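You operate a simulated robot arm through the tools that you are given. There is no shell and no other tool.

You run a simulated two-armed robot. Do the job below in one go: nothing can be reset, and whatever is moved stays where it is left.

TASK
Hold the yellow bucket on the top of the grey bench steady with one hand and put the battery pack labelled "40 %" from the service table in it with the other. Put the large wooden bung on top of the silver tape. Take the distilled water bottle and leave it on top of the red bilge pump. Open the cleaning locker door, fetch the foam filter from the shelf of the cleaning locker and set it on the cream filter cover and shut the door again. Take the vacuum wand and leave it on the top beside the ice box. Take the relay tester and leave it on the end bench shelf. Take the small wooden bung and leave it on the top of the low locker. Any order will do. Set down upright: large wooden bung, distilled water bottle, foam filter, relay tester, small wooden bung.

Only the result counts: the job must be done as asked and must still hold three seconds after the hand-in. Knocking over, shifting, dropping, spilling or breaking anything else fails it. A push-on lid holds only when it is set on centred and level and pressed home; a screw cap is set on level and turned clockwise until tight.

THE ROBOT
Two 7-joint arms with two-finger parallel grippers on one trunk, on a base that drives. Base frame: it is fixed to the floor where the robot stands at the start and does not move with it; the origin is under the middle of the robot, x ahead of it, y to its left, z up; the surface under the hand at the start is at about z = 860. Units: mm, rad, N and s.
The left shoulder is at the start at [110, 169, 1361], the right one opposite. With the tool pointing down near the work surface each hand reaches from about 680 to 760 mm from the robot's upright axis, wherever it stands, measured 20 degrees to its own side. Places, roughly: battery pack [750, 0, 1000]; cleaning locker door [1700, 2500, 400]; distilled water bottle [750, 2500, 500]; end bench shelf [1400, -1400, 400]; filter cover [1250, -500, 750]; foam filter (11x11x15 cm) [1800, 2600, 500]; large wooden bung (5x5x9 cm) [1500, -700, 500]; red bilge pump [3250, -1000, 750]; relay tester [1250, 1000, 1000]; silver tape (9x9x5 cm) [1300, -300, 500]; small wooden bung (4x4x7 cm) [700, 600, 900]; top beside the ice box (21x32 cm) [3080, -140, 720]; top of the low locker [700, -1300, 700]; vacuum wand (5x4x46 cm) [2300, 2200, 400]; yellow bucket (15x15x15 cm) [-1000, -2400, 900]. Payload 1.57 kg a hand.
The tool frame of a hand sits at the grasp point between the pads (the TCP): z along the fingers, y along the line on which they close. The tips reach 30 mm beyond it. The gripper opens to 80 mm. The fingers are 17 mm wide and 12 mm thick; the gripper's body (40 by 82 mm) begins 80 mm behind the TCP.
Orientation is that of the tool frame in the base frame, as a unit quaternion [w, x, y, z]. With the fingers straight down and closing along the base's y, the tool's x points along the base's -x, its y along +y and its z along -z.

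THE INTERFACE
- The arms move only by the tool arm_command. It takes "left_moves", "right_moves" or both (then of equal length, played together; a hand with none holds still); each is a list of rows, each a list of 3 entries, a list of its own where there are three numbers: the shift along the base's x, y, z in units of 40 mm (1.0 is 40 mm), then the turn, a rotation vector about the base's x, y, z in units of 5 degrees (1.0 is 5 degrees), then the gripper command, from -1 (fully open) to 1 (shut), values between in proportion. In form: [[[x, y, z], [ax, ay, az], gripper], ...]. A call has 1 to 20 rows; each row shifts and turns the commanded pose from where the row before left it. A call with a number of a shift or a turn outside -1 to 1 is refused whole. Rows are played at 5 a second. More than 50 mm and 0.15 rad between two rows, or a gripper value outside its range, and nothing of the call is played. A pose out of reach is approached as far as the arm can. The call stops where the force on the tool passes 40 N (or 10 N more than at its start, if that is more) or the arm is blocked; 0.2 s more then pass. The fingers move at their own pace (about 72 mm/s each) and stop on an object; they squeeze with about 42 N. The grip force told is the motor's: it shows also when the fingers shut on nothing. Time passes only in rows, and 0.2 s behind the last, so rows that do not move let the fingers close. It gives the time, the measured TCP pose, the force on the tool (base axes), the opening and the grip force at its end, in the units of the frame above (readings bear some noise), with the torque about the TCP (base axes, N m) and any sound that the robot's microphone picked up.
- Cameras (640 x 400 px; columns grow to the right, rows downward): "scene" is now at [160.5, 16.4, 1553.8]; the picture's right is [0.23, -0.97, 0.00], its down [-0.65, -0.15, -0.74] and it looks along [0.72, 0.17, -0.67] (base axes); focal length 296 px, centre (320, 200). "left" rides on the left gripper at [72, 7, -122] in its tool frame; the picture's right is [-0.09, 1.00, 0.00], its down [-0.84, -0.08, -0.54] and it looks along [-0.54, -0.05, 0.84] (tool axes); focal length 238 px, centre (320, 200). "right" rides on the right gripper at [72, -7, -122] in its tool frame; the picture's right is [0.09, 1.00, 0.00], its down [-0.84, 0.08, -0.54] and it looks along [-0.54, 0.05, 0.84] (tool axes); focal length 238 px, centre (320, 200). There is no depth. A picture from a camera that has moved, and an enlarged one, comes with that camera's place and axes in the base frame and with its lens.
- capture(camera): a new picture of that camera. It takes no simulated time.
- move_column(by): slides the trunk up (or, below 0, down) by that many mm; the arms and the scene camera ride with it, the base frame stays. It gives what a move gives, with no picture.
- drive_base(legs): drives the robot by 1 to 6 legs, each [ahead, left, turn to the left] in mm, mm and rad, along the robot's own axes; the way and the turn of a leg run together, so that a leg with both is an arc; at most 1500 mm and 3.142 rad a leg. The arms and the cameras ride along, it lands a little off, and it stops where it bumps. It gives what a move gives.
- head_to(pan, tilt): turns the head with the scene camera to pan (to the left, within 1.501 rad either way) and tilt (down, from -0.506 to 1.204), counted from straight ahead of the robot. It gives what a move gives.
- zoom(camera, box): a new picture of the part [left, top, right, bottom] of that camera's present view, enlarged. It takes no simulated time.
- job_done(): hands the job in; it is judged then, once.

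Places have to be worked out from the pictures, the camera data and where the tool is seen. Open the grippers and draw the arms clear of the work before you hand the job in, unless the task says otherwise.

The tools are called after "Request:" by a JSON object that holds its "api" and its "payload". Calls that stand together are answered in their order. arm_command: Moves the arms, as the interface text tells. Its arguments: {"type":"object","properties":{"left_moves":{"type":"array"},"right_moves":{"type":"array"}},"required":[]} The other tools are called the same way: move_column (by) slides the trunk up or down; drive_base (legs) drives the base; head_to (pan, tilt) turns the head that bears the scene camera; capture (camera) takes a picture; zoom (camera, box) takes an enlarged picture of a part of a camera's view; job_done () hands the job in.

At the start:

```text
t: 0.0
left_eef_pos: [636.4, 361.7, 1080.5]
left_ee_rot: [-0.001, 0.0, 1.0, 0.0]
left_contact_force: [0.0, 0.5, 0.5]
left_ft_torque: [0.01, 0.04, 0.02]
left_gripper_width: 80.0
left_grasp_force: 0.0
right_eef_pos: [669.2, -243.5, 1079.9]
right_ee_rot: [0.0, 0.001, 1.0, 0.001]
right_contact_force: [-0.1, -0.5, 0.3]
right_ft_torque: [0.0, 0.02, -0.01]
right_gripper_width: 80.0
right_grasp_force: 0.1
trunk travel left (down, up): [-675.0, 215.0]
robot x, y, heading: [-0.8, -0.9, -0.005]
head pan, tilt: [0.229, 0.737]
```

scene: 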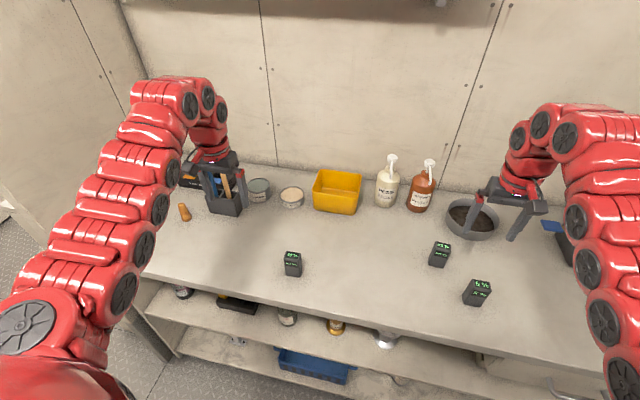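
right: 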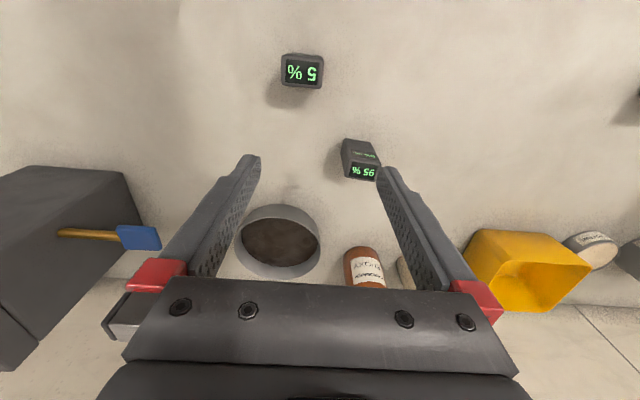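
left: 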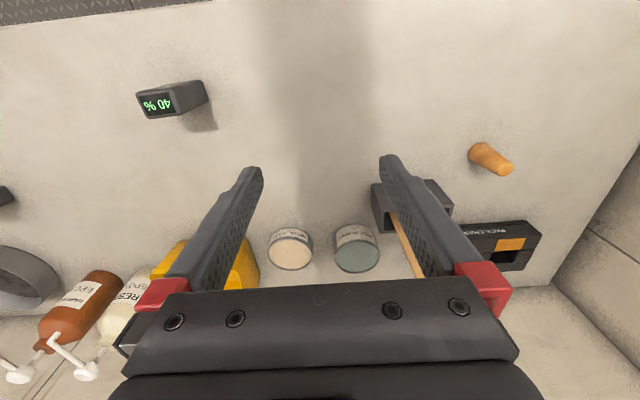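

I start by looking closely at the battery packs and the table to get bearings.

Request:
{"api": "zoom", "payload": {"camera": "scene", "box": [240, 200, 400, 300]}}

Request:
{"api": "zoom", "payload": {"camera": "left", "box": [100, 40, 260, 140]}}

Request:
{"api": "zoom", "payload": {"camera": "scene", "box": [140, 150, 300, 250]}}

```text
4.00 times, centred on (320, 250) of scene
camera zoom: at [160.5, 16.4, 1553.8], right [0.23, -0.97, 0.0], down [-0.65, -0.15, -0.74], along [0.72, 0.17, -0.67], focal length 1184 px, centre (320, 0)
```

zoom: 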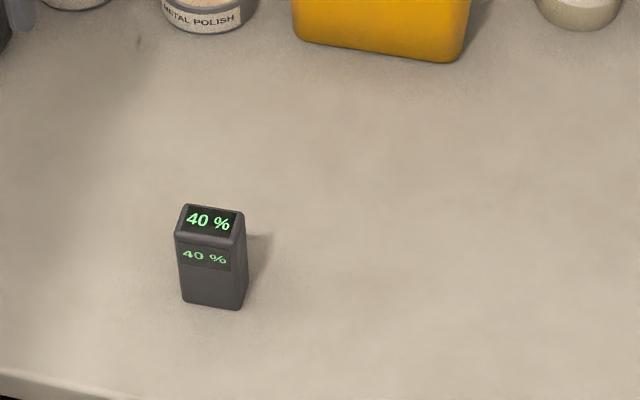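

```text
4.00 times, centred on (180, 90) of left
camera zoom: at [562.7, 369.2, 1203.2], right [0.09, 1.0, 0.0], down [0.84, -0.08, 0.54], along [0.54, -0.05, -0.84], focal length 953 px, centre (880, 640)
```

zoom: 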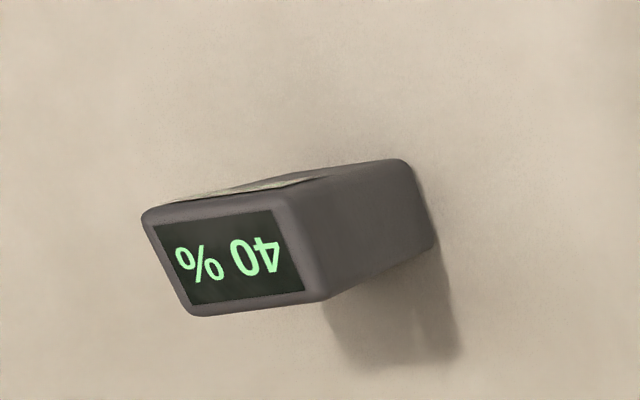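

```text
4.00 times, centred on (220, 200) of scene
camera zoom: at [160.5, 16.4, 1553.8], right [0.23, -0.97, 0.0], down [-0.65, -0.15, -0.74], along [0.72, 0.17, -0.67], focal length 1184 px, centre (720, 200)
```

zoom: 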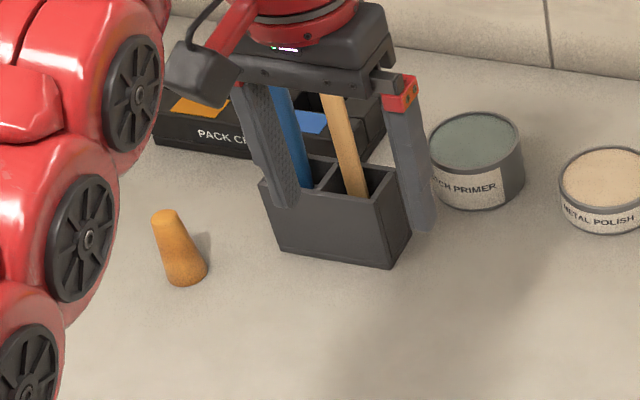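

The 40 % pack stands near [600, 193] and the small bung near [717, 593]. Now I survey the surroundings with the head.

Request:
{"api": "head_to", "payload": {"pan": 1.2, "tilt": 0.35}}

Request:
{"api": "capture", "payload": {"camera": "scene"}}

Request:
{"api": "head_to", "payload": {"pan": 0.0, "tilt": 0.35}}

Request:
{"api": "capture", "payload": {"camera": "scene"}}

Request:
{"api": "head_to", "payload": {"pan": -1.2, "tilt": 0.35}}

Request:
{"api": "capture", "payload": {"camera": "scene"}}

```text
t: 1.2
left_eef_pos: [635.1, 363.3, 1080.8]
left_ee_rot: [0.0, 0.0, 1.0, 0.0]
left_contact_force: [-1.0, -0.4, -0.6]
left_ft_torque: [-0.01, 0.02, 0.03]
left_gripper_width: 80.0
left_grasp_force: 0.0
right_eef_pos: [669.0, -243.8, 1080.5]
right_ee_rot: [0.0, 0.0, 1.0, 0.0]
right_contact_force: [0.3, -0.2, -0.5]
right_ft_torque: [0.03, 0.02, -0.02]
right_gripper_width: 80.1
right_grasp_force: 0.1
trunk travel left (down, up): [-675.0, 215.0]
robot x, y, heading: [1.4, -0.8, -0.001]
head pan, tilt: [1.201, 0.351]
```

```text
taken
camera scene: at [113.0, 84.2, 1588.3], right [0.93, -0.36, 0.0], down [-0.12, -0.32, -0.94], along [0.34, 0.88, -0.34], focal length 296 px, centre (320, 200)
```

scene: 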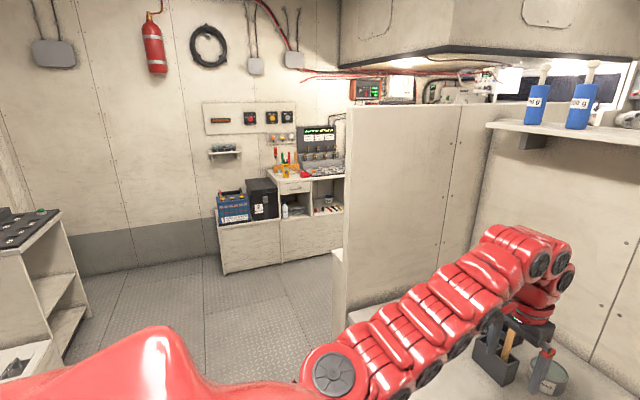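

```text
t: 2.6
left_eef_pos: [637.0, 362.6, 1081.2]
left_ee_rot: [-0.001, -0.001, 1.0, 0.0]
left_contact_force: [-1.1, -0.3, 0.4]
left_ft_torque: [-0.01, 0.0, -0.01]
left_gripper_width: 79.7
left_grasp_force: 0.1
right_eef_pos: [667.8, -242.7, 1081.3]
right_ee_rot: [0.0, 0.001, 1.0, 0.0]
right_contact_force: [0.2, 0.1, 0.4]
right_ft_torque: [-0.01, 0.02, -0.03]
right_gripper_width: 80.2
right_grasp_force: 0.1
trunk travel left (down, up): [-675.0, 215.0]
robot x, y, heading: [1.5, -1.0, -0.004]
head pan, tilt: [0.0, 0.351]
```

```text
taken
camera scene: at [172.3, -2.5, 1588.3], right [0.0, -1.0, 0.0], down [-0.34, 0.0, -0.94], along [0.94, 0.0, -0.34], focal length 296 px, centre (320, 200)
```

scene: 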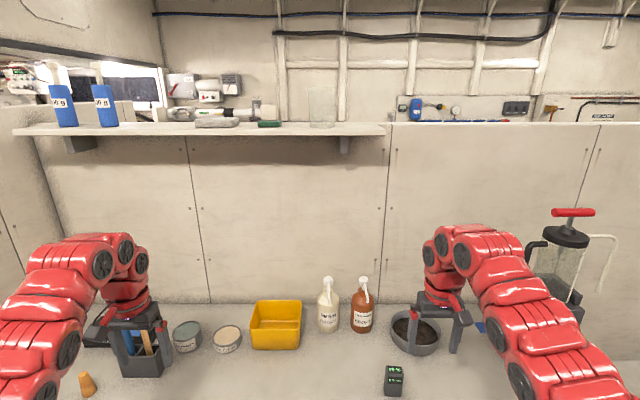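

```text
t: 4.0
left_eef_pos: [635.4, 363.0, 1081.3]
left_ee_rot: [0.001, 0.0, 1.0, 0.0]
left_contact_force: [0.6, 0.1, -0.3]
left_ft_torque: [-0.03, 0.0, -0.03]
left_gripper_width: 79.9
left_grasp_force: 0.1
right_eef_pos: [668.4, -244.0, 1081.4]
right_ee_rot: [0.0, 0.0, 1.0, 0.001]
right_contact_force: [0.1, 0.2, 0.3]
right_ft_torque: [0.0, -0.01, 0.02]
right_gripper_width: 79.8
right_grasp_force: 0.2
trunk travel left (down, up): [-675.0, 215.0]
robot x, y, heading: [0.6, 2.2, 0.002]
head pan, tilt: [-1.201, 0.351]
```

```text
taken
camera scene: at [113.0, -89.4, 1588.3], right [-0.93, -0.36, 0.0], down [-0.12, 0.32, -0.94], along [0.34, -0.88, -0.34], focal length 296 px, centre (320, 200)
```

scene: 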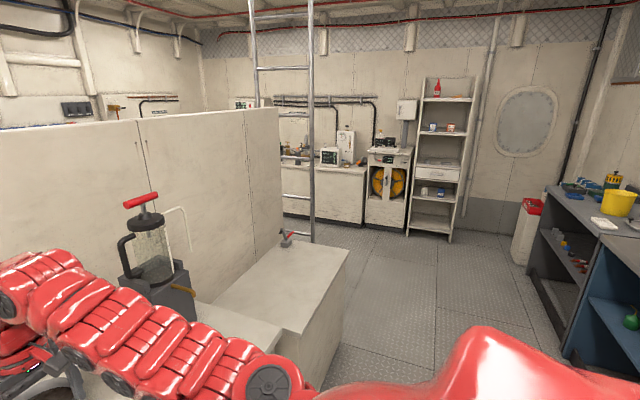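

Now I look closer at the various regions: the far right area first, then the left and behind.

Request:
{"api": "zoom", "payload": {"camera": "scene", "box": [240, 70, 480, 220]}}

Request:
{"api": "zoom", "payload": {"camera": "scene", "box": [480, 140, 640, 390]}}

Request:
{"api": "head_to", "payload": {"pan": -1.5, "tilt": 0.5}}

Request:
{"api": "capture", "payload": {"camera": "scene"}}

Request:
{"api": "head_to", "payload": {"pan": 1.5, "tilt": 0.5}}

Request:
{"api": "capture", "payload": {"camera": "scene"}}

Request:
{"api": "head_to", "payload": {"pan": 0.9, "tilt": 0.2}}

Request:
{"api": "zoom", "payload": {"camera": "scene", "box": [60, 60, 380, 260]}}

```text
2.67 times, centred on (360, 145) of scene
camera zoom: at [113.0, -89.4, 1588.3], right [-0.93, -0.36, 0.0], down [-0.12, 0.32, -0.94], along [0.34, -0.88, -0.34], focal length 789 px, centre (213, 347)
```

zoom: 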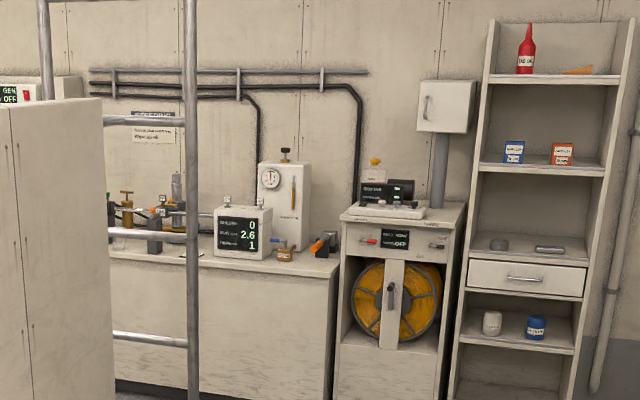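

```text
1.60 times, centred on (560, 265) of scene
camera zoom: at [113.0, -89.4, 1588.3], right [-0.93, -0.36, 0.0], down [-0.12, 0.32, -0.94], along [0.34, -0.88, -0.34], focal length 474 px, centre (-64, 96)
```

zoom: 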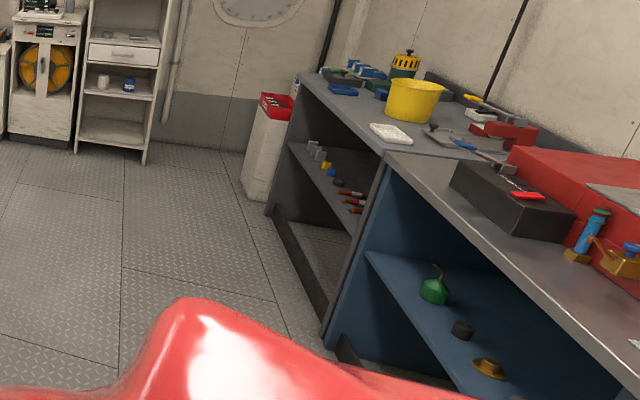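

```text
t: 4.8
left_eef_pos: [636.8, 362.8, 1080.2]
left_ee_rot: [0.001, 0.0, 1.0, 0.0]
left_contact_force: [-0.1, -0.1, 0.1]
left_ft_torque: [-0.03, 0.02, -0.01]
left_gripper_width: 80.2
left_grasp_force: 0.1
right_eef_pos: [668.0, -243.3, 1080.5]
right_ee_rot: [-0.001, 0.0, 1.0, 0.001]
right_contact_force: [1.1, 0.8, 0.1]
right_ft_torque: [-0.03, -0.01, -0.01]
right_gripper_width: 79.9
right_grasp_force: 0.1
trunk travel left (down, up): [-675.0, 215.0]
robot x, y, heading: [1.1, -0.2, -0.003]
head pan, tilt: [-1.499, 0.499]
```

```text
taken
camera scene: at [85.8, -93.3, 1574.7], right [-1.0, -0.07, 0.0], down [-0.03, 0.48, -0.88], along [0.06, -0.88, -0.48], focal length 296 px, centre (320, 200)
```

scene: 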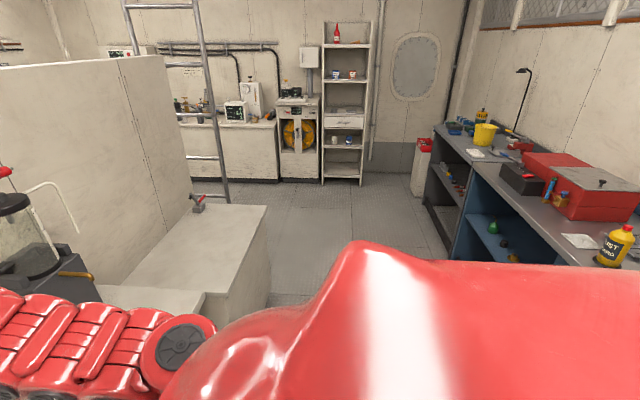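

```text
t: 7.5
left_eef_pos: [635.5, 362.7, 1080.1]
left_ee_rot: [0.0, 0.0, 1.0, 0.0]
left_contact_force: [-0.5, -0.5, 0.3]
left_ft_torque: [-0.01, -0.04, -0.01]
left_gripper_width: 80.1
left_grasp_force: 0.0
right_eef_pos: [668.9, -244.2, 1079.5]
right_ee_rot: [0.0, 0.001, 1.0, 0.0]
right_contact_force: [-0.1, -0.3, -0.1]
right_ft_torque: [-0.03, -0.01, 0.0]
right_gripper_width: 79.9
right_grasp_force: 0.1
trunk travel left (down, up): [-675.0, 215.0]
robot x, y, heading: [-0.5, -0.5, 0.005]
head pan, tilt: [1.499, 0.499]
```

```text
taken
camera scene: at [85.8, 88.2, 1574.6], right [1.0, -0.07, 0.0], down [-0.03, -0.48, -0.88], along [0.06, 0.88, -0.48], focal length 296 px, centre (320, 200)
```

scene: 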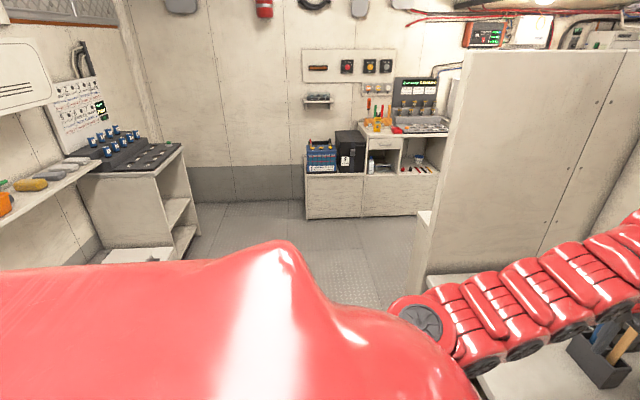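

```text
t: 8.4
left_eef_pos: [636.2, 362.8, 1081.2]
left_ee_rot: [0.0, 0.0, 1.0, 0.0]
left_contact_force: [0.2, -0.9, -0.3]
left_ft_torque: [-0.03, 0.0, 0.01]
left_gripper_width: 79.7
left_grasp_force: 0.2
right_eef_pos: [668.9, -242.3, 1081.7]
right_ee_rot: [0.001, 0.0, 1.0, 0.0]
right_contact_force: [0.6, -0.1, -0.2]
right_ft_torque: [0.0, 0.0, 0.05]
right_gripper_width: 79.9
right_grasp_force: 0.0
trunk travel left (down, up): [-675.0, 215.0]
robot x, y, heading: [1.2, -1.4, -0.002]
head pan, tilt: [0.901, 0.201]
```

```text
2.00 times, centred on (220, 160) of scene
camera zoom: at [137.0, 70.5, 1602.3], right [0.78, -0.62, 0.0], down [-0.12, -0.16, -0.98], along [0.61, 0.77, -0.2], focal length 592 px, centre (520, 280)
```

zoom: 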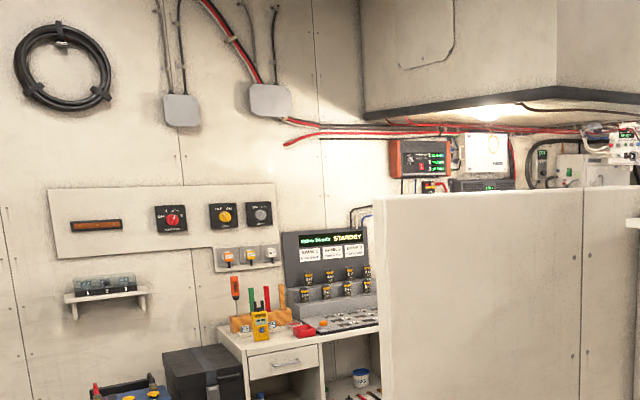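

The room is surveyed: partition at y≈850 to the left, back wall at x≈1060. I first drive so the left hand stands above the small bung at about [717, 593], then check with the wrist camera.

Request:
{"api": "drive_base", "payload": {"legs": [[0, 231, 0], [81, 0, 0]]}}

Request:
{"api": "capture", "payload": {"camera": "left"}}

Request:
{"api": "head_to", "payload": {"pan": 0.4, "tilt": 0.8}}

Request:
{"api": "capture", "payload": {"camera": "scene"}}

```text
t: 10.8
left_eef_pos: [718.2, 592.7, 1080.4]
left_ee_rot: [0.0, 0.001, 1.0, -0.001]
left_contact_force: [0.5, 1.1, -0.8]
left_ft_torque: [0.01, 0.01, 0.0]
left_gripper_width: 80.2
left_grasp_force: 0.1
right_eef_pos: [750.0, -13.6, 1078.7]
right_ee_rot: [0.0, 0.002, 1.0, 0.0]
right_contact_force: [0.4, 0.0, 0.5]
right_ft_torque: [0.02, 0.01, 0.0]
right_gripper_width: 80.0
right_grasp_force: 0.0
trunk travel left (down, up): [-675.0, 215.0]
robot x, y, heading: [81.4, 225.1, -0.005]
head pan, tilt: [0.901, 0.201]
```

```text
taken
camera left: at [645.2, 598.7, 1202.9], right [0.09, 1.0, 0.0], down [0.84, -0.08, 0.54], along [0.54, -0.05, -0.84], focal length 238 px, centre (320, 200)
```

left: 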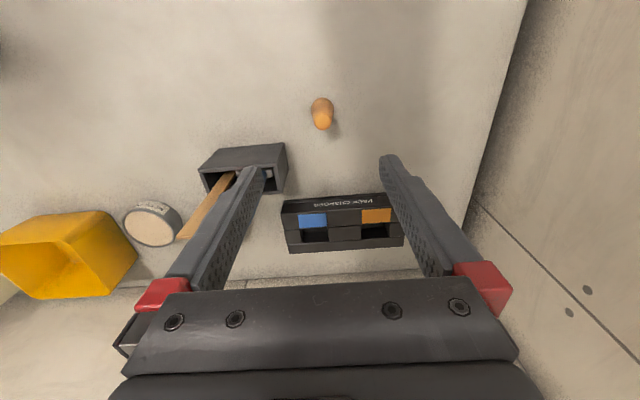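

```text
t: 11.8
left_eef_pos: [718.7, 591.1, 1081.3]
left_ee_rot: [0.0, 0.0, 1.0, 0.0]
left_contact_force: [0.6, -0.1, 0.8]
left_ft_torque: [0.05, 0.0, -0.01]
left_gripper_width: 79.9
left_grasp_force: 0.0
right_eef_pos: [750.2, -14.0, 1080.6]
right_ee_rot: [0.0, 0.001, 1.0, 0.0]
right_contact_force: [-0.1, 0.1, 0.1]
right_ft_torque: [0.01, -0.03, 0.0]
right_gripper_width: 80.0
right_grasp_force: 0.1
trunk travel left (down, up): [-675.0, 215.0]
robot x, y, heading: [80.3, 223.5, -0.003]
head pan, tilt: [0.4, 0.799]
```

```text
taken
camera scene: at [234.9, 258.7, 1548.7], right [0.39, -0.92, 0.0], down [-0.66, -0.28, -0.7], along [0.64, 0.27, -0.72], focal length 296 px, centre (320, 200)
```

scene: 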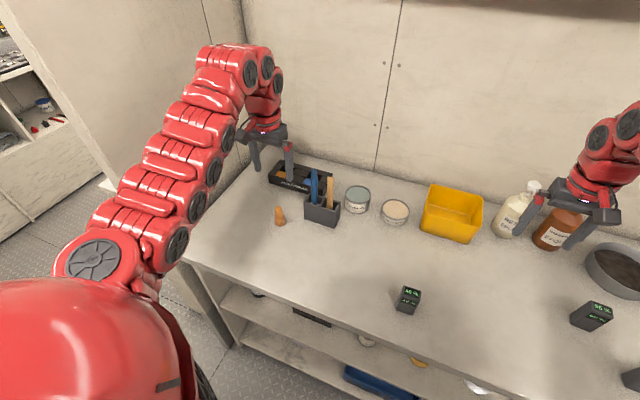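

The bung base projects to about [714, 592]; the hand is right above. I zoom to see its shape and then plan the descent.

Request:
{"api": "zoom", "payload": {"camera": "left", "box": [270, 70, 370, 150]}}

Request:
{"api": "zoom", "payload": {"camera": "scene", "box": [230, 150, 350, 240]}}

```text
5.00 times, centred on (320, 110) of left
camera zoom: at [644.8, 598.3, 1203.2], right [0.09, 1.0, 0.0], down [0.84, -0.08, 0.54], along [0.54, -0.05, -0.84], focal length 1192 px, centre (320, 650)
```

zoom: 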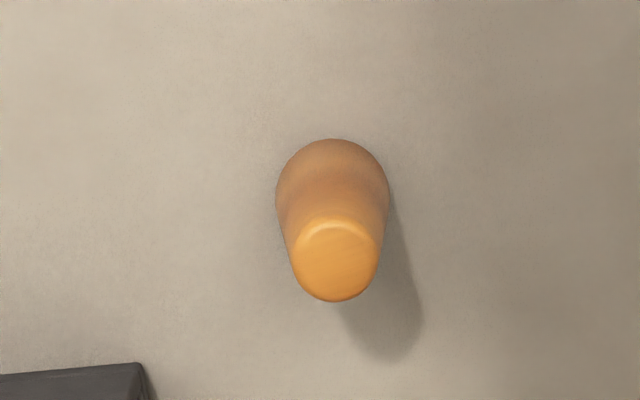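

```text
4.44 times, centred on (290, 195) of scene
camera zoom: at [234.9, 258.7, 1548.7], right [0.39, -0.92, 0.0], down [-0.66, -0.28, -0.7], along [0.64, 0.27, -0.72], focal length 1316 px, centre (453, 222)
```

zoom: 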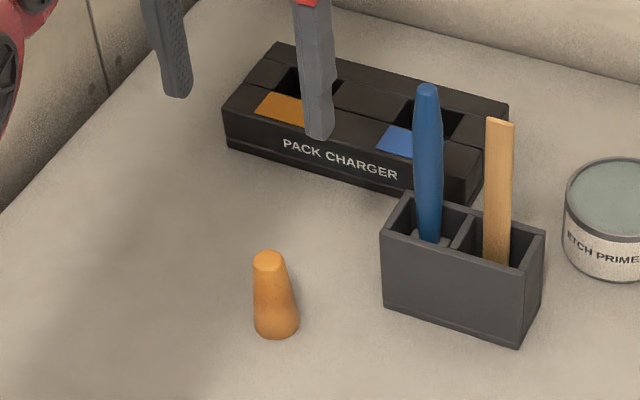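

Bung is ~30 mm wide at the base, tapering up, at about [717, 595]. I lower the left hand to z≈900 with open fingers around it, then close.

Request:
{"api": "arm_command", "payload": {"left_moves": [[[0, 0.07, -1], [0, 0, 0], -1], [[0, 0, -1], [0, 0, 0], -1], [[0, 0, -1], [0, 0, 0], -1], [[0, 0, -1], [0, 0, 0], -1], [[0, 0, -0.5], [0, 0, 0], -1], [[0, 0, 0], [0, 0, 0], -1]]}}

Request:
{"api": "capture", "payload": {"camera": "left"}}

```text
t: 13.2
left_eef_pos: [718.7, 593.6, 899.9]
left_ee_rot: [0.0, 0.002, 1.0, 0.0]
left_contact_force: [-0.5, -0.1, 0.5]
left_ft_torque: [-0.03, -0.03, -0.02]
left_gripper_width: 80.1
left_grasp_force: 0.0
right_eef_pos: [750.5, -15.2, 1080.3]
right_ee_rot: [0.0, 0.002, 1.0, 0.001]
right_contact_force: [0.0, -0.7, 0.3]
right_ft_torque: [-0.04, 0.01, 0.02]
right_gripper_width: 79.8
right_grasp_force: 0.0
trunk travel left (down, up): [-675.0, 215.0]
robot x, y, heading: [83.4, 230.1, 0.003]
head pan, tilt: [0.4, 0.799]
```

```text
taken
camera left: at [645.7, 599.9, 1022.8], right [0.09, 1.0, 0.0], down [0.84, -0.08, 0.54], along [0.54, -0.05, -0.84], focal length 238 px, centre (320, 200)
```

left: 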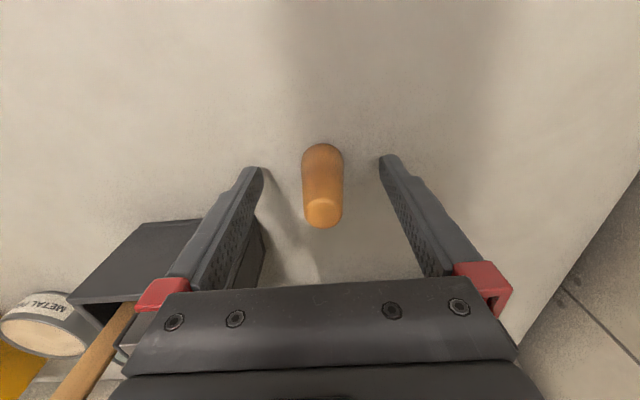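

The bung sits centred between the fingers. I close the left gripper.

Request:
{"api": "arm_command", "payload": {"left_moves": [[[0, 0, 0], [0, 0, 0], 1], [[0, 0, 0], [0, 0, 0], 1], [[0, 0, 0], [0, 0, 0], 1], [[0, 0, 0], [0, 0, 0], 1], [[0, 0, 0.5], [0, 0, 0], 1], [[0, 0, 0.5], [0, 0, 0], 1]]}}

Request:
{"api": "capture", "payload": {"camera": "left"}}

```text
t: 14.7
left_eef_pos: [718.9, 593.9, 942.3]
left_ee_rot: [-0.001, 0.001, 1.0, 0.0]
left_contact_force: [-0.1, 0.2, -0.1]
left_ft_torque: [0.01, -0.03, 0.0]
left_gripper_width: 24.3
left_grasp_force: 36.4
right_eef_pos: [749.2, -13.7, 1079.6]
right_ee_rot: [0.001, 0.002, 1.0, 0.0]
right_contact_force: [-0.2, -0.4, -0.9]
right_ft_torque: [0.01, 0.0, 0.01]
right_gripper_width: 79.9
right_grasp_force: 0.1
trunk travel left (down, up): [-675.0, 215.0]
robot x, y, heading: [84.5, 228.9, 0.004]
head pan, tilt: [0.4, 0.799]
```

```text
taken
camera left: at [646.1, 599.9, 1063.4], right [0.09, 1.0, 0.0], down [0.84, -0.08, 0.54], along [0.54, -0.05, -0.84], focal length 238 px, centre (320, 200)
```

left: 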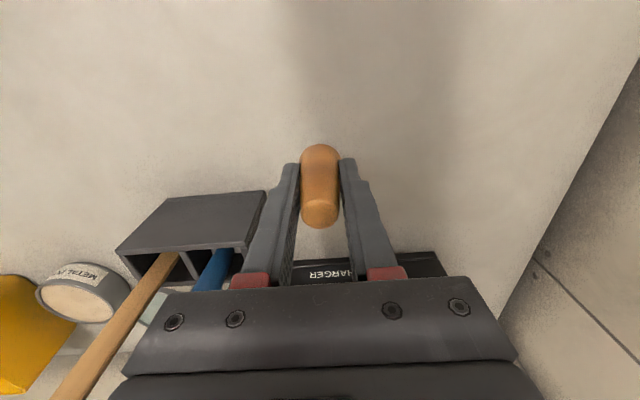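

The bung is held (24 mm opening). I lift the left hand, then back the robot so the right hand can take the 40 % pack.

Request:
{"api": "arm_command", "payload": {"left_moves": [[[0, 0, 1], [0, 0, 0], 1], [[0, 0, 1], [0, 0, 0], 1], [[0, 0, 1], [0, 0, 0], 1], [[0, 0, 0.45], [0, 0, 0], 1], [[0, 0, 0], [0, 0, 0], 1]]}}

Request:
{"api": "drive_base", "payload": {"legs": [[-172, 0, 0], [0, 25, 0]]}}

Request:
{"api": "arm_command", "payload": {"right_moves": [[[0.1, 1, 0], [0, 0, 0], -1], [[0.1, 1, 0], [0, 0, 0], -1], [[0.1, 1, 0], [0, 0, 0], -1], [[0.1, 1, 0], [0, 0, 0], -1], [[0.1, 0.55, 0], [0, 0, 0], -1], [[0, 0, 0], [0, 0, 0], -1]]}}

Request:
{"api": "capture", "payload": {"camera": "right"}}

```text
t: 15.8
left_eef_pos: [719.1, 591.8, 1080.0]
left_ee_rot: [0.0, 0.001, 1.0, 0.0]
left_contact_force: [1.1, -0.4, -0.4]
left_ft_torque: [0.01, 0.0, 0.04]
left_gripper_width: 25.2
left_grasp_force: 36.1
right_eef_pos: [749.9, -15.0, 1081.7]
right_ee_rot: [0.0, 0.003, 1.0, -0.001]
right_contact_force: [0.3, 0.5, -0.1]
right_ft_torque: [-0.01, 0.02, 0.01]
right_gripper_width: 80.1
right_grasp_force: 0.0
trunk travel left (down, up): [-675.0, 215.0]
robot x, y, heading: [79.3, 230.8, -0.001]
head pan, tilt: [0.4, 0.799]
```

```text
t: 17.7
left_eef_pos: [549.9, 613.6, 1081.1]
left_ee_rot: [-0.001, 0.002, 1.0, 0.001]
left_contact_force: [-0.7, 0.2, 0.4]
left_ft_torque: [0.08, 0.02, -0.03]
left_gripper_width: 25.0
left_grasp_force: 36.8
right_eef_pos: [578.6, 5.2, 1080.1]
right_ee_rot: [0.0, 0.004, 1.0, 0.001]
right_contact_force: [0.2, -0.4, 0.3]
right_ft_torque: [0.0, 0.04, -0.03]
right_gripper_width: 80.0
right_grasp_force: 0.0
trunk travel left (down, up): [-675.0, 215.0]
robot x, y, heading: [-88.6, 257.9, -0.002]
head pan, tilt: [0.4, 0.799]
```

```text
t: 19.1
left_eef_pos: [548.2, 615.1, 1079.4]
left_ee_rot: [0.0, 0.003, 1.0, 0.0]
left_contact_force: [0.5, 0.3, 0.2]
left_ft_torque: [0.01, 0.01, -0.01]
left_gripper_width: 25.1
left_grasp_force: 36.7
right_eef_pos: [600.1, 190.2, 1079.0]
right_ee_rot: [-0.001, 0.003, 1.0, 0.0]
right_contact_force: [0.6, 0.0, -0.7]
right_ft_torque: [-0.02, 0.01, -0.01]
right_gripper_width: 80.0
right_grasp_force: 0.0
trunk travel left (down, up): [-675.0, 215.0]
robot x, y, heading: [-89.4, 254.0, -0.003]
head pan, tilt: [0.4, 0.799]
```

```text
taken
camera right: at [526.5, 184.9, 1200.9], right [-0.09, 1.0, 0.0], down [0.84, 0.07, 0.54], along [0.54, 0.05, -0.84], focal length 238 px, centre (320, 200)
```

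right: 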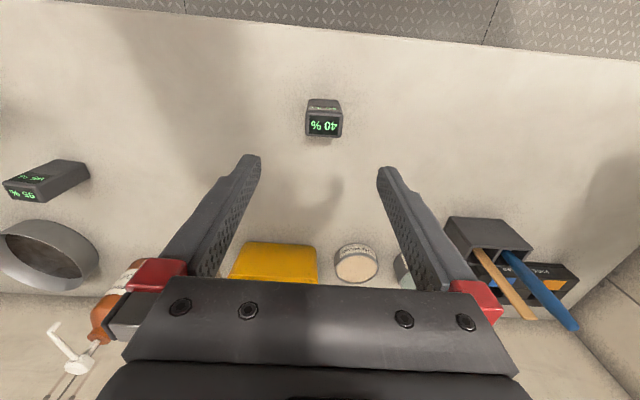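

The pack's top centre is at about [600, 196]. I shift 5 mm left, lower to z≈912 and close the right gripper.

Request:
{"api": "arm_command", "payload": {"right_moves": [[[0, 0.13, -1], [0, 0, 0], -1], [[0, 0, -1], [0, 0, 0], -1], [[0, 0, -1], [0, 0, 0], -1], [[0, 0, -1], [0, 0, 0], -1], [[0, 0, -0.17], [0, 0, 0], -1], [[0, 0, 0], [0, 0, 0], -1]]}}

Request:
{"api": "capture", "payload": {"camera": "right"}}

```text
t: 20.5
left_eef_pos: [549.0, 614.4, 1080.2]
left_ee_rot: [-0.001, 0.003, 1.0, -0.001]
left_contact_force: [0.4, -0.2, -0.2]
left_ft_torque: [0.05, 0.0, 0.01]
left_gripper_width: 25.5
left_grasp_force: 36.4
right_eef_pos: [601.2, 196.5, 913.4]
right_ee_rot: [0.0, 0.003, 1.0, 0.0]
right_contact_force: [1.5, -0.3, -0.6]
right_ft_torque: [-0.01, 0.01, -0.02]
right_gripper_width: 79.9
right_grasp_force: 0.0
trunk travel left (down, up): [-675.0, 215.0]
robot x, y, heading: [-88.9, 253.7, -0.005]
head pan, tilt: [0.4, 0.799]
```

```text
taken
camera right: at [527.3, 191.7, 1033.7], right [-0.09, 1.0, 0.0], down [0.84, 0.07, 0.54], along [0.54, 0.05, -0.84], focal length 238 px, centre (320, 200)
```

right: 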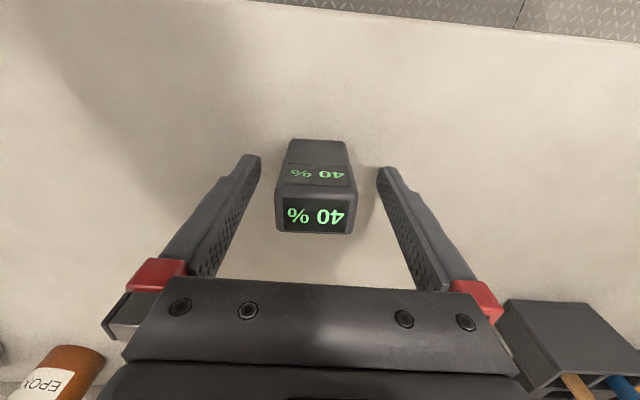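

The pack is between the pads. Close and lift.

Request:
{"api": "arm_command", "payload": {"right_moves": [[[0, 0, 0], [0, 0, 0], 1], [[0, 0, 0], [0, 0, 0], 1], [[0, 0, 0], [0, 0, 0], 1], [[0, 0, 0.5], [0, 0, 0], 1], [[0, 0, 1], [0, 0, 0], 1], [[0, 0, 1], [0, 0, 0], 1], [[0, 0, 1], [0, 0, 0], 1], [[0, 0, 0.7], [0, 0, 0], 1], [[0, 0, 0], [0, 0, 0], 1]]}}

Request:
{"api": "capture", "payload": {"camera": "right"}}

```text
t: 22.5
left_eef_pos: [548.7, 613.9, 1080.4]
left_ee_rot: [0.0, 0.003, 1.0, 0.001]
left_contact_force: [-0.4, 0.0, 0.7]
left_ft_torque: [0.04, -0.02, 0.03]
left_gripper_width: 25.0
left_grasp_force: 36.8
right_eef_pos: [600.0, 196.7, 1081.9]
right_ee_rot: [0.0, 0.004, 1.0, 0.0]
right_contact_force: [0.6, 0.0, -2.1]
right_ft_torque: [0.01, 0.03, 0.01]
right_gripper_width: 41.5
right_grasp_force: 41.5
trunk travel left (down, up): [-675.0, 215.0]
robot x, y, heading: [-90.1, 252.6, 0.005]
head pan, tilt: [0.4, 0.799]
```

```text
taken
camera right: at [526.9, 192.0, 1204.0], right [-0.09, 1.0, 0.0], down [0.84, 0.07, 0.54], along [0.54, 0.05, -0.84], focal length 238 px, centre (320, 200)
```

right: 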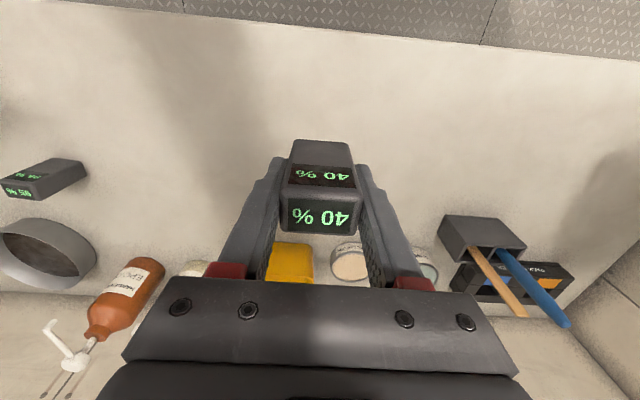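

Both items are held. I bring the right hand back to its side, back away from the table and drive right along the aisle toward the low locker.

Request:
{"api": "drive_base", "payload": {"legs": [[-180, 0, 0]]}}

Request:
{"api": "arm_command", "payload": {"right_moves": [[[-0.1, -1, 0], [0, 0, 0], 1], [[-0.1, -1, 0], [0, 0, 0], 1], [[-0.1, -1, 0], [0, 0, 0], 1], [[-0.1, -1, 0], [0, 0, 0], 1], [[-0.1, -0.6, 0], [0, 0, 0], 1], [[0, 0, 0], [0, 0, 0], 1]]}}

Request:
{"api": "drive_base", "payload": {"legs": [[0, -1000, 0]]}}

Request:
{"api": "head_to", "payload": {"pan": -0.6, "tilt": 0.5}}

Request:
{"api": "capture", "payload": {"camera": "scene"}}

```text
t: 24.0
left_eef_pos: [371.5, 615.2, 1079.2]
left_ee_rot: [0.0, 0.003, 1.0, 0.001]
left_contact_force: [-0.6, 0.7, 0.0]
left_ft_torque: [0.01, 0.0, 0.01]
left_gripper_width: 25.3
left_grasp_force: 36.0
right_eef_pos: [421.1, 198.1, 1082.2]
right_ee_rot: [0.001, 0.004, 1.0, 0.0]
right_contact_force: [-0.4, 0.1, -0.7]
right_ft_torque: [0.0, 0.0, -0.02]
right_gripper_width: 41.4
right_grasp_force: 41.5
trunk travel left (down, up): [-675.0, 215.0]
robot x, y, heading: [-268.8, 257.8, -0.004]
head pan, tilt: [0.4, 0.799]
```

```text
t: 25.4
left_eef_pos: [371.8, 615.4, 1080.5]
left_ee_rot: [-0.001, 0.002, 1.0, 0.0]
left_contact_force: [1.0, -0.6, -0.2]
left_ft_torque: [-0.02, 0.06, -0.03]
left_gripper_width: 25.4
left_grasp_force: 36.5
right_eef_pos: [403.4, 13.1, 1083.5]
right_ee_rot: [0.0, 0.004, 1.0, 0.0]
right_contact_force: [-0.9, 0.4, -1.4]
right_ft_torque: [-0.01, 0.0, -0.03]
right_gripper_width: 41.3
right_grasp_force: 41.5
trunk travel left (down, up): [-675.0, 215.0]
robot x, y, heading: [-268.3, 258.8, -0.003]
head pan, tilt: [0.4, 0.799]
```

```text
t: 30.6
left_eef_pos: [362.8, -390.7, 1079.6]
left_ee_rot: [0.0, 0.012, 1.0, -0.001]
left_contact_force: [-0.1, -0.5, -0.8]
left_ft_torque: [0.02, 0.0, 0.01]
left_gripper_width: 25.1
left_grasp_force: 37.1
right_eef_pos: [384.2, -993.2, 1083.2]
right_ee_rot: [-0.001, 0.013, 1.0, 0.0]
right_contact_force: [0.6, -0.4, -0.3]
right_ft_torque: [-0.01, 0.0, 0.01]
right_gripper_width: 41.5
right_grasp_force: 42.1
trunk travel left (down, up): [-675.0, 215.0]
robot x, y, heading: [-280.4, -737.6, -0.022]
head pan, tilt: [0.4, 0.799]
```

```text
t: 31.9
left_eef_pos: [363.2, -392.3, 1079.3]
left_ee_rot: [0.0, 0.012, 1.0, -0.001]
left_contact_force: [-0.1, 0.0, 0.0]
left_ft_torque: [-0.01, 0.04, -0.05]
left_gripper_width: 25.3
left_grasp_force: 36.4
right_eef_pos: [383.8, -993.2, 1083.0]
right_ee_rot: [0.0, 0.013, 1.0, 0.0]
right_contact_force: [0.5, -0.8, 0.4]
right_ft_torque: [-0.03, 0.02, -0.01]
right_gripper_width: 41.2
right_grasp_force: 42.1
trunk travel left (down, up): [-675.0, 215.0]
robot x, y, heading: [-280.6, -740.6, -0.023]
head pan, tilt: [-0.6, 0.499]
```

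```text
taken
camera scene: at [-128.3, -796.6, 1574.6], right [-0.58, -0.81, 0.0], down [-0.39, 0.28, -0.88], along [0.71, -0.51, -0.48], focal length 296 px, centre (320, 200)
```

scene: 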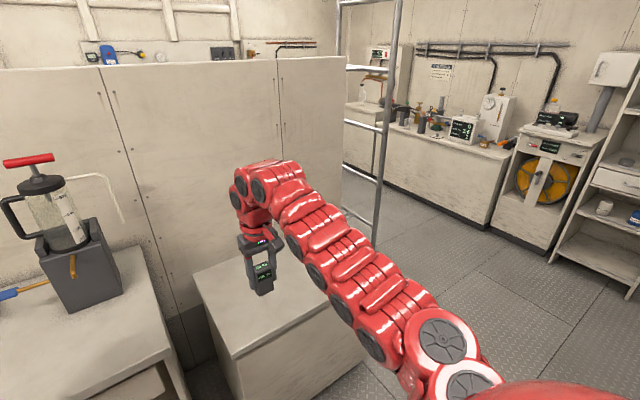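

The low locker top spans about x 490–960, y −910 to −1620. I drive so the left hand is above [600, −1080], clear of the ladder near [860, −1910].

Request:
{"api": "drive_base", "payload": {"legs": [[0, 0, 0.022], [0, -700, 0], [244, 0, 0]]}}

Request:
{"api": "head_to", "payload": {"pan": 0.3, "tilt": 0.8}}

Request:
{"api": "capture", "payload": {"camera": "scene"}}

Request:
{"api": "capture", "payload": {"camera": "left"}}

```text
t: 37.5
left_eef_pos: [595.3, -1080.8, 1080.4]
left_ee_rot: [0.001, 0.0, 1.0, 0.001]
left_contact_force: [-0.5, -0.4, -0.3]
left_ft_torque: [-0.01, 0.0, 0.04]
left_gripper_width: 25.2
left_grasp_force: 36.6
right_eef_pos: [630.2, -1682.0, 1083.8]
right_ee_rot: [0.0, 0.001, 1.0, -0.001]
right_contact_force: [-0.5, -0.1, -1.8]
right_ft_torque: [-0.02, 0.02, 0.01]
right_gripper_width: 41.5
right_grasp_force: 42.1
trunk travel left (down, up): [-675.0, 215.0]
robot x, y, heading: [-40.4, -1442.1, 0.004]
head pan, tilt: [-0.6, 0.499]
```

```text
t: 38.7
left_eef_pos: [596.7, -1080.5, 1080.1]
left_ee_rot: [0.0, 0.0, 1.0, 0.0]
left_contact_force: [-0.9, 0.2, -0.5]
left_ft_torque: [0.0, 0.01, -0.01]
left_gripper_width: 25.3
left_grasp_force: 36.6
right_eef_pos: [631.5, -1681.7, 1083.3]
right_ee_rot: [0.0, 0.0, 1.0, 0.0]
right_contact_force: [-0.5, 1.4, -1.2]
right_ft_torque: [0.04, -0.03, 0.0]
right_gripper_width: 41.5
right_grasp_force: 41.8
trunk travel left (down, up): [-675.0, 215.0]
robot x, y, heading: [-40.0, -1440.7, -0.001]
head pan, tilt: [0.3, 0.799]
```

```text
taken
camera scene: at [116.5, -1422.2, 1548.6], right [0.3, -0.96, 0.0], down [-0.69, -0.21, -0.7], along [0.67, 0.21, -0.72], focal length 296 px, centre (320, 200)
```

scene: 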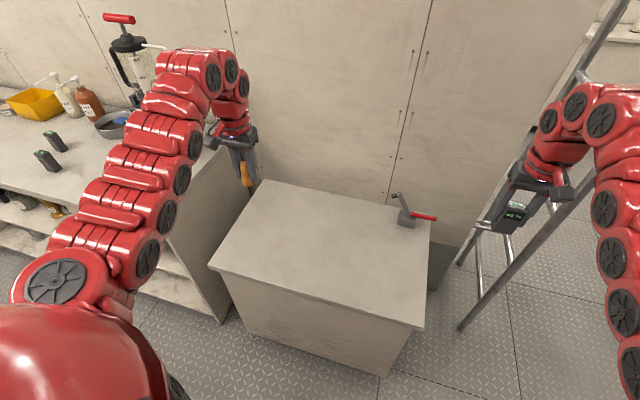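

```text
taken
camera left: at [522.8, -1073.6, 1202.3], right [0.09, 1.0, 0.0], down [0.84, -0.08, 0.54], along [0.54, -0.05, -0.84], focal length 238 px, centre (320, 200)
```

left: 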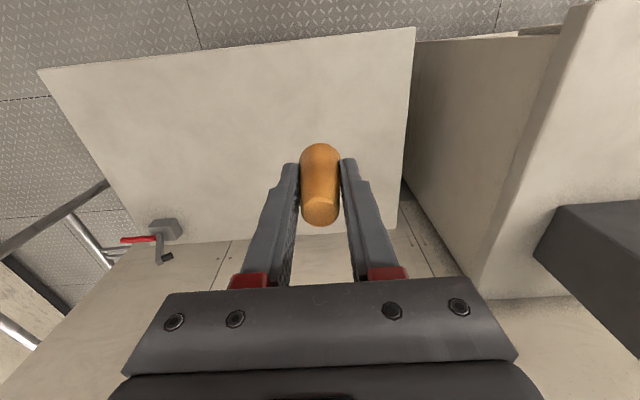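

The locker top edges are at x≈508, y≈−910; the bung at [597, −1080] is well inside. I lower the trunk by 240 mm, then the arm the rest.

Request:
{"api": "move_column", "payload": {"by": -240}}

Request:
{"api": "arm_command", "payload": {"left_moves": [[[0, 0, -1], [0, 0, 0], 1], [[0, 0, -0.8], [0, 0, 0], 1], [[0, 0, 0], [0, 0, 0], 1]]}}

Request:
{"api": "capture", "payload": {"camera": "left"}}

Request:
{"api": "capture", "payload": {"camera": "scene"}}

```text
t: 41.2
left_eef_pos: [596.5, -1079.7, 840.2]
left_ee_rot: [0.0, 0.0, 1.0, 0.0]
left_contact_force: [0.4, -0.6, -0.2]
left_ft_torque: [0.01, 0.0, 0.01]
left_gripper_width: 25.2
left_grasp_force: 36.8
right_eef_pos: [631.0, -1681.8, 843.0]
right_ee_rot: [0.0, 0.0, 1.0, 0.0]
right_contact_force: [0.0, 0.1, -1.3]
right_ft_torque: [0.0, 0.03, -0.03]
right_gripper_width: 41.4
right_grasp_force: 42.1
trunk travel left (down, up): [-435.0, 455.0]
robot x, y, heading: [-38.8, -1443.5, 0.002]
head pan, tilt: [0.3, 0.799]
```

```text
t: 42.0
left_eef_pos: [594.2, -1081.1, 769.3]
left_ee_rot: [0.001, 0.001, 1.0, 0.0]
left_contact_force: [-0.4, -0.1, -1.4]
left_ft_torque: [0.0, -0.03, 0.01]
left_gripper_width: 25.4
left_grasp_force: 36.7
right_eef_pos: [631.2, -1682.1, 843.1]
right_ee_rot: [0.0, 0.001, 1.0, 0.0]
right_contact_force: [-0.2, 0.3, -1.1]
right_ft_torque: [0.0, 0.01, 0.0]
right_gripper_width: 41.4
right_grasp_force: 41.9
trunk travel left (down, up): [-435.0, 455.0]
robot x, y, heading: [-44.4, -1442.1, -0.003]
head pan, tilt: [0.3, 0.799]
```

```text
taken
camera left: at [521.6, -1073.3, 891.6], right [0.09, 1.0, 0.0], down [0.84, -0.08, 0.54], along [0.54, -0.05, -0.84], focal length 238 px, centre (320, 200)
```

left: 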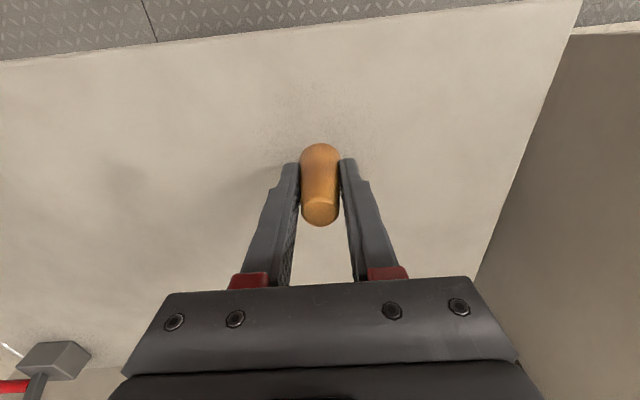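

```text
taken
camera scene: at [116.0, -1422.1, 1308.7], right [0.3, -0.96, 0.0], down [-0.68, -0.21, -0.7], along [0.67, 0.21, -0.72], focal length 296 px, centre (320, 200)
```

scene: 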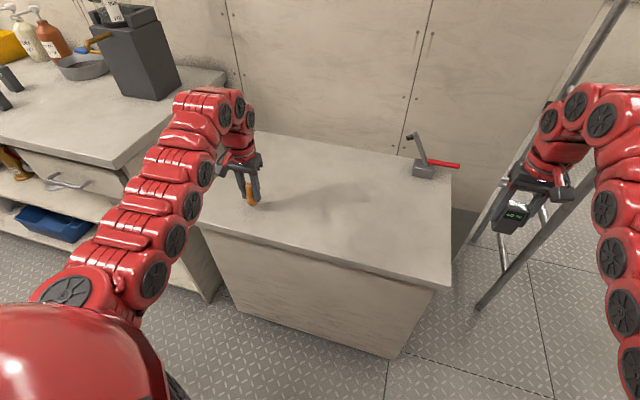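

About 30 mm to go. I lower in small steps watching the contact force.

Request:
{"api": "arm_command", "payload": {"left_moves": [[[0, 0, -0.5], [0, 0, 0], 1], [[0, 0, -0.1], [0, 0, 0], 1], [[0, 0, 0], [0, 0, 0], 1]]}}

Request:
{"api": "capture", "payload": {"camera": "left"}}

Request:
{"api": "zoom", "payload": {"camera": "scene", "box": [200, 130, 320, 230]}}

```text
t: 42.8
left_eef_pos: [593.5, -1079.8, 744.4]
left_ee_rot: [-0.001, 0.0, 1.0, 0.0]
left_contact_force: [0.9, 0.0, -1.2]
left_ft_torque: [0.03, 0.02, 0.01]
left_gripper_width: 24.9
left_grasp_force: 37.0
right_eef_pos: [631.6, -1681.0, 842.2]
right_ee_rot: [0.0, 0.001, 1.0, 0.0]
right_contact_force: [-0.2, -0.2, -1.5]
right_ft_torque: [0.01, -0.04, -0.02]
right_gripper_width: 41.3
right_grasp_force: 41.8
trunk travel left (down, up): [-435.0, 455.0]
robot x, y, heading: [-42.9, -1444.5, -0.005]
head pan, tilt: [0.3, 0.799]
```

```text
taken
camera left: at [522.1, -1073.5, 866.7], right [0.09, 1.0, 0.0], down [0.84, -0.08, 0.54], along [0.54, -0.05, -0.84], focal length 238 px, centre (320, 200)
```

left: 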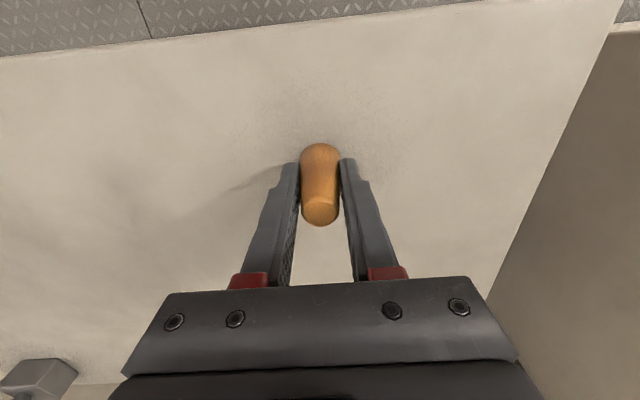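

```text
4.00 times, centred on (260, 180) of scene
camera zoom: at [116.2, -1422.1, 1308.6], right [0.3, -0.96, 0.0], down [-0.69, -0.21, -0.7], along [0.67, 0.21, -0.72], focal length 1184 px, centre (560, 280)
```

zoom: 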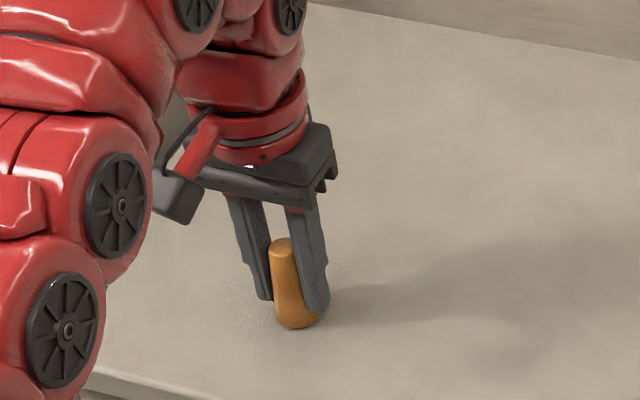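

No contact yet; I continue in ~2 mm steps.

Request:
{"api": "arm_command", "payload": {"left_moves": [[[0, 0, -0.05], [0, 0, 0], 1], [[0, 0, -0.05], [0, 0, 0], 1], [[0, 0, 0], [0, 0, 0], 1]]}}

Request:
{"api": "arm_command", "payload": {"left_moves": [[[0, 0, -0.05], [0, 0, 0], 1], [[0, 0, -0.05], [0, 0, 0], 1], [[0, 0, 0], [0, 0, 0], 1]]}}

```text
t: 43.6
left_eef_pos: [595.4, -1080.2, 743.3]
left_ee_rot: [0.002, 0.0, 1.0, 0.001]
left_contact_force: [1.9, 1.5, 12.8]
left_ft_torque: [0.01, -0.04, 0.01]
left_gripper_width: 25.1
left_grasp_force: 36.7
right_eef_pos: [630.0, -1682.9, 843.5]
right_ee_rot: [0.001, 0.001, 1.0, 0.001]
right_contact_force: [0.3, 0.0, -1.4]
right_ft_torque: [0.02, -0.01, 0.01]
right_gripper_width: 41.4
right_grasp_force: 41.7
trunk travel left (down, up): [-435.0, 455.0]
robot x, y, heading: [-40.7, -1443.0, 0.002]
head pan, tilt: [0.3, 0.799]
```

```text
t: 44.4
left_eef_pos: [594.8, -1080.4, 739.8]
left_ee_rot: [0.003, 0.0, 1.0, 0.002]
left_contact_force: [5.9, 2.4, 37.4]
left_ft_torque: [0.1, -0.27, -0.01]
left_gripper_width: 25.7
left_grasp_force: 36.9
right_eef_pos: [630.6, -1683.4, 845.5]
right_ee_rot: [0.002, 0.001, 1.0, 0.001]
right_contact_force: [-0.1, -0.2, 0.1]
right_ft_torque: [0.02, -0.02, 0.02]
right_gripper_width: 41.5
right_grasp_force: 42.0
trunk travel left (down, up): [-435.0, 455.0]
robot x, y, heading: [-41.1, -1445.0, -0.005]
head pan, tilt: [0.3, 0.799]
```

Contact made at TCP z≈742. I ease up 3 mm, open, and lift straight up.

Request:
{"api": "arm_command", "payload": {"left_moves": [[[0, 0, 0.08], [0, 0, 0], 1], [[0, 0, 0], [0, 0, 0], 1], [[0, 0, 0], [0, 0, 0], 0], [[0, 0, 0], [0, 0, 0], -1], [[0, 0, 0], [0, 0, 0], -1], [[0, 0, 0.5], [0, 0, 0], -1], [[0, 0, 1], [0, 0, 0], -1], [[0, 0, 1], [0, 0, 0], -1], [[0, 0, 0], [0, 0, 0], -1]]}}

Request:
{"api": "capture", "payload": {"camera": "left"}}

```text
t: 46.4
left_eef_pos: [594.9, -1079.6, 838.3]
left_ee_rot: [0.0, 0.0, 1.0, 0.0]
left_contact_force: [0.0, 0.4, -0.9]
left_ft_torque: [0.02, 0.01, 0.01]
left_gripper_width: 79.8
left_grasp_force: 0.0
right_eef_pos: [631.6, -1681.5, 843.6]
right_ee_rot: [0.0, 0.001, 1.0, 0.0]
right_contact_force: [0.1, -0.1, -1.2]
right_ft_torque: [-0.02, 0.01, -0.02]
right_gripper_width: 41.5
right_grasp_force: 41.9
trunk travel left (down, up): [-435.0, 455.0]
robot x, y, heading: [-38.5, -1444.7, 0.0]
head pan, tilt: [0.3, 0.799]
```

```text
taken
camera left: at [522.0, -1073.2, 961.0], right [0.09, 1.0, 0.0], down [0.84, -0.08, 0.54], along [0.54, -0.05, -0.84], focal length 238 px, centre (320, 200)
```

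left: 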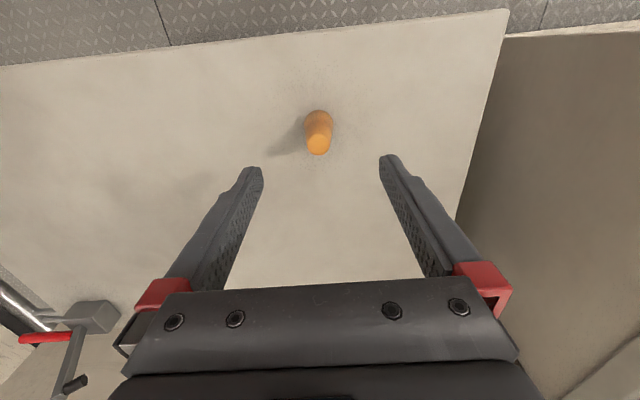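

The bung stands upright on the locker. I raise the trunk, back away and turn toward the grey bench for the bucket.

Request:
{"api": "move_column", "payload": {"by": 440}}

Request:
{"api": "drive_base", "payload": {"legs": [[-150, 0, 0], [0, -560, 0]]}}

Request:
{"api": "head_to", "payload": {"pan": -1.5, "tilt": 0.5}}

Request:
{"api": "capture", "payload": {"camera": "scene"}}

```text
refused: 440 is not a number from -400 to 400
```

```text
t: 50.5
left_eef_pos: [446.3, -1642.5, 839.9]
left_ee_rot: [-0.001, 0.001, 1.0, 0.001]
left_contact_force: [0.0, -0.1, 0.2]
left_ft_torque: [0.01, 0.0, 0.04]
left_gripper_width: 80.0
left_grasp_force: 0.1
right_eef_pos: [479.9, -2244.3, 841.7]
right_ee_rot: [0.0, 0.003, 1.0, 0.0]
right_contact_force: [1.3, 0.4, -1.3]
right_ft_torque: [0.04, -0.01, 0.0]
right_gripper_width: 41.5
right_grasp_force: 41.8
trunk travel left (down, up): [-435.0, 455.0]
robot x, y, heading: [-187.6, -1998.2, -0.003]
head pan, tilt: [0.3, 0.799]
```

```text
t: 52.3
left_eef_pos: [446.2, -1642.8, 838.3]
left_ee_rot: [0.0, 0.002, 1.0, 0.0]
left_contact_force: [0.4, -0.2, 0.2]
left_ft_torque: [0.02, 0.0, 0.02]
left_gripper_width: 80.0
left_grasp_force: 0.1
right_eef_pos: [479.8, -2244.4, 841.8]
right_ee_rot: [0.001, 0.002, 1.0, 0.0]
right_contact_force: [-0.5, 0.3, -0.6]
right_ft_torque: [0.01, -0.01, -0.01]
right_gripper_width: 41.8
right_grasp_force: 42.6
trunk travel left (down, up): [-435.0, 455.0]
robot x, y, heading: [-187.4, -2003.8, 0.0]
head pan, tilt: [-1.499, 0.499]
```

```text
taken
camera scene: at [-105.0, -2096.6, 1334.6], right [-1.0, -0.07, 0.0], down [-0.03, 0.48, -0.88], along [0.06, -0.88, -0.48], focal length 296 px, centre (320, 200)
```

scene: 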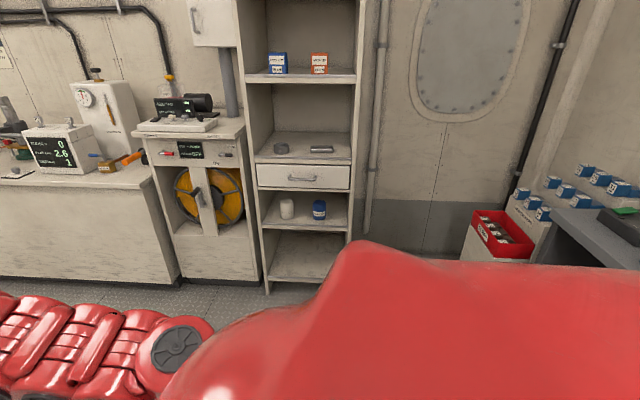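

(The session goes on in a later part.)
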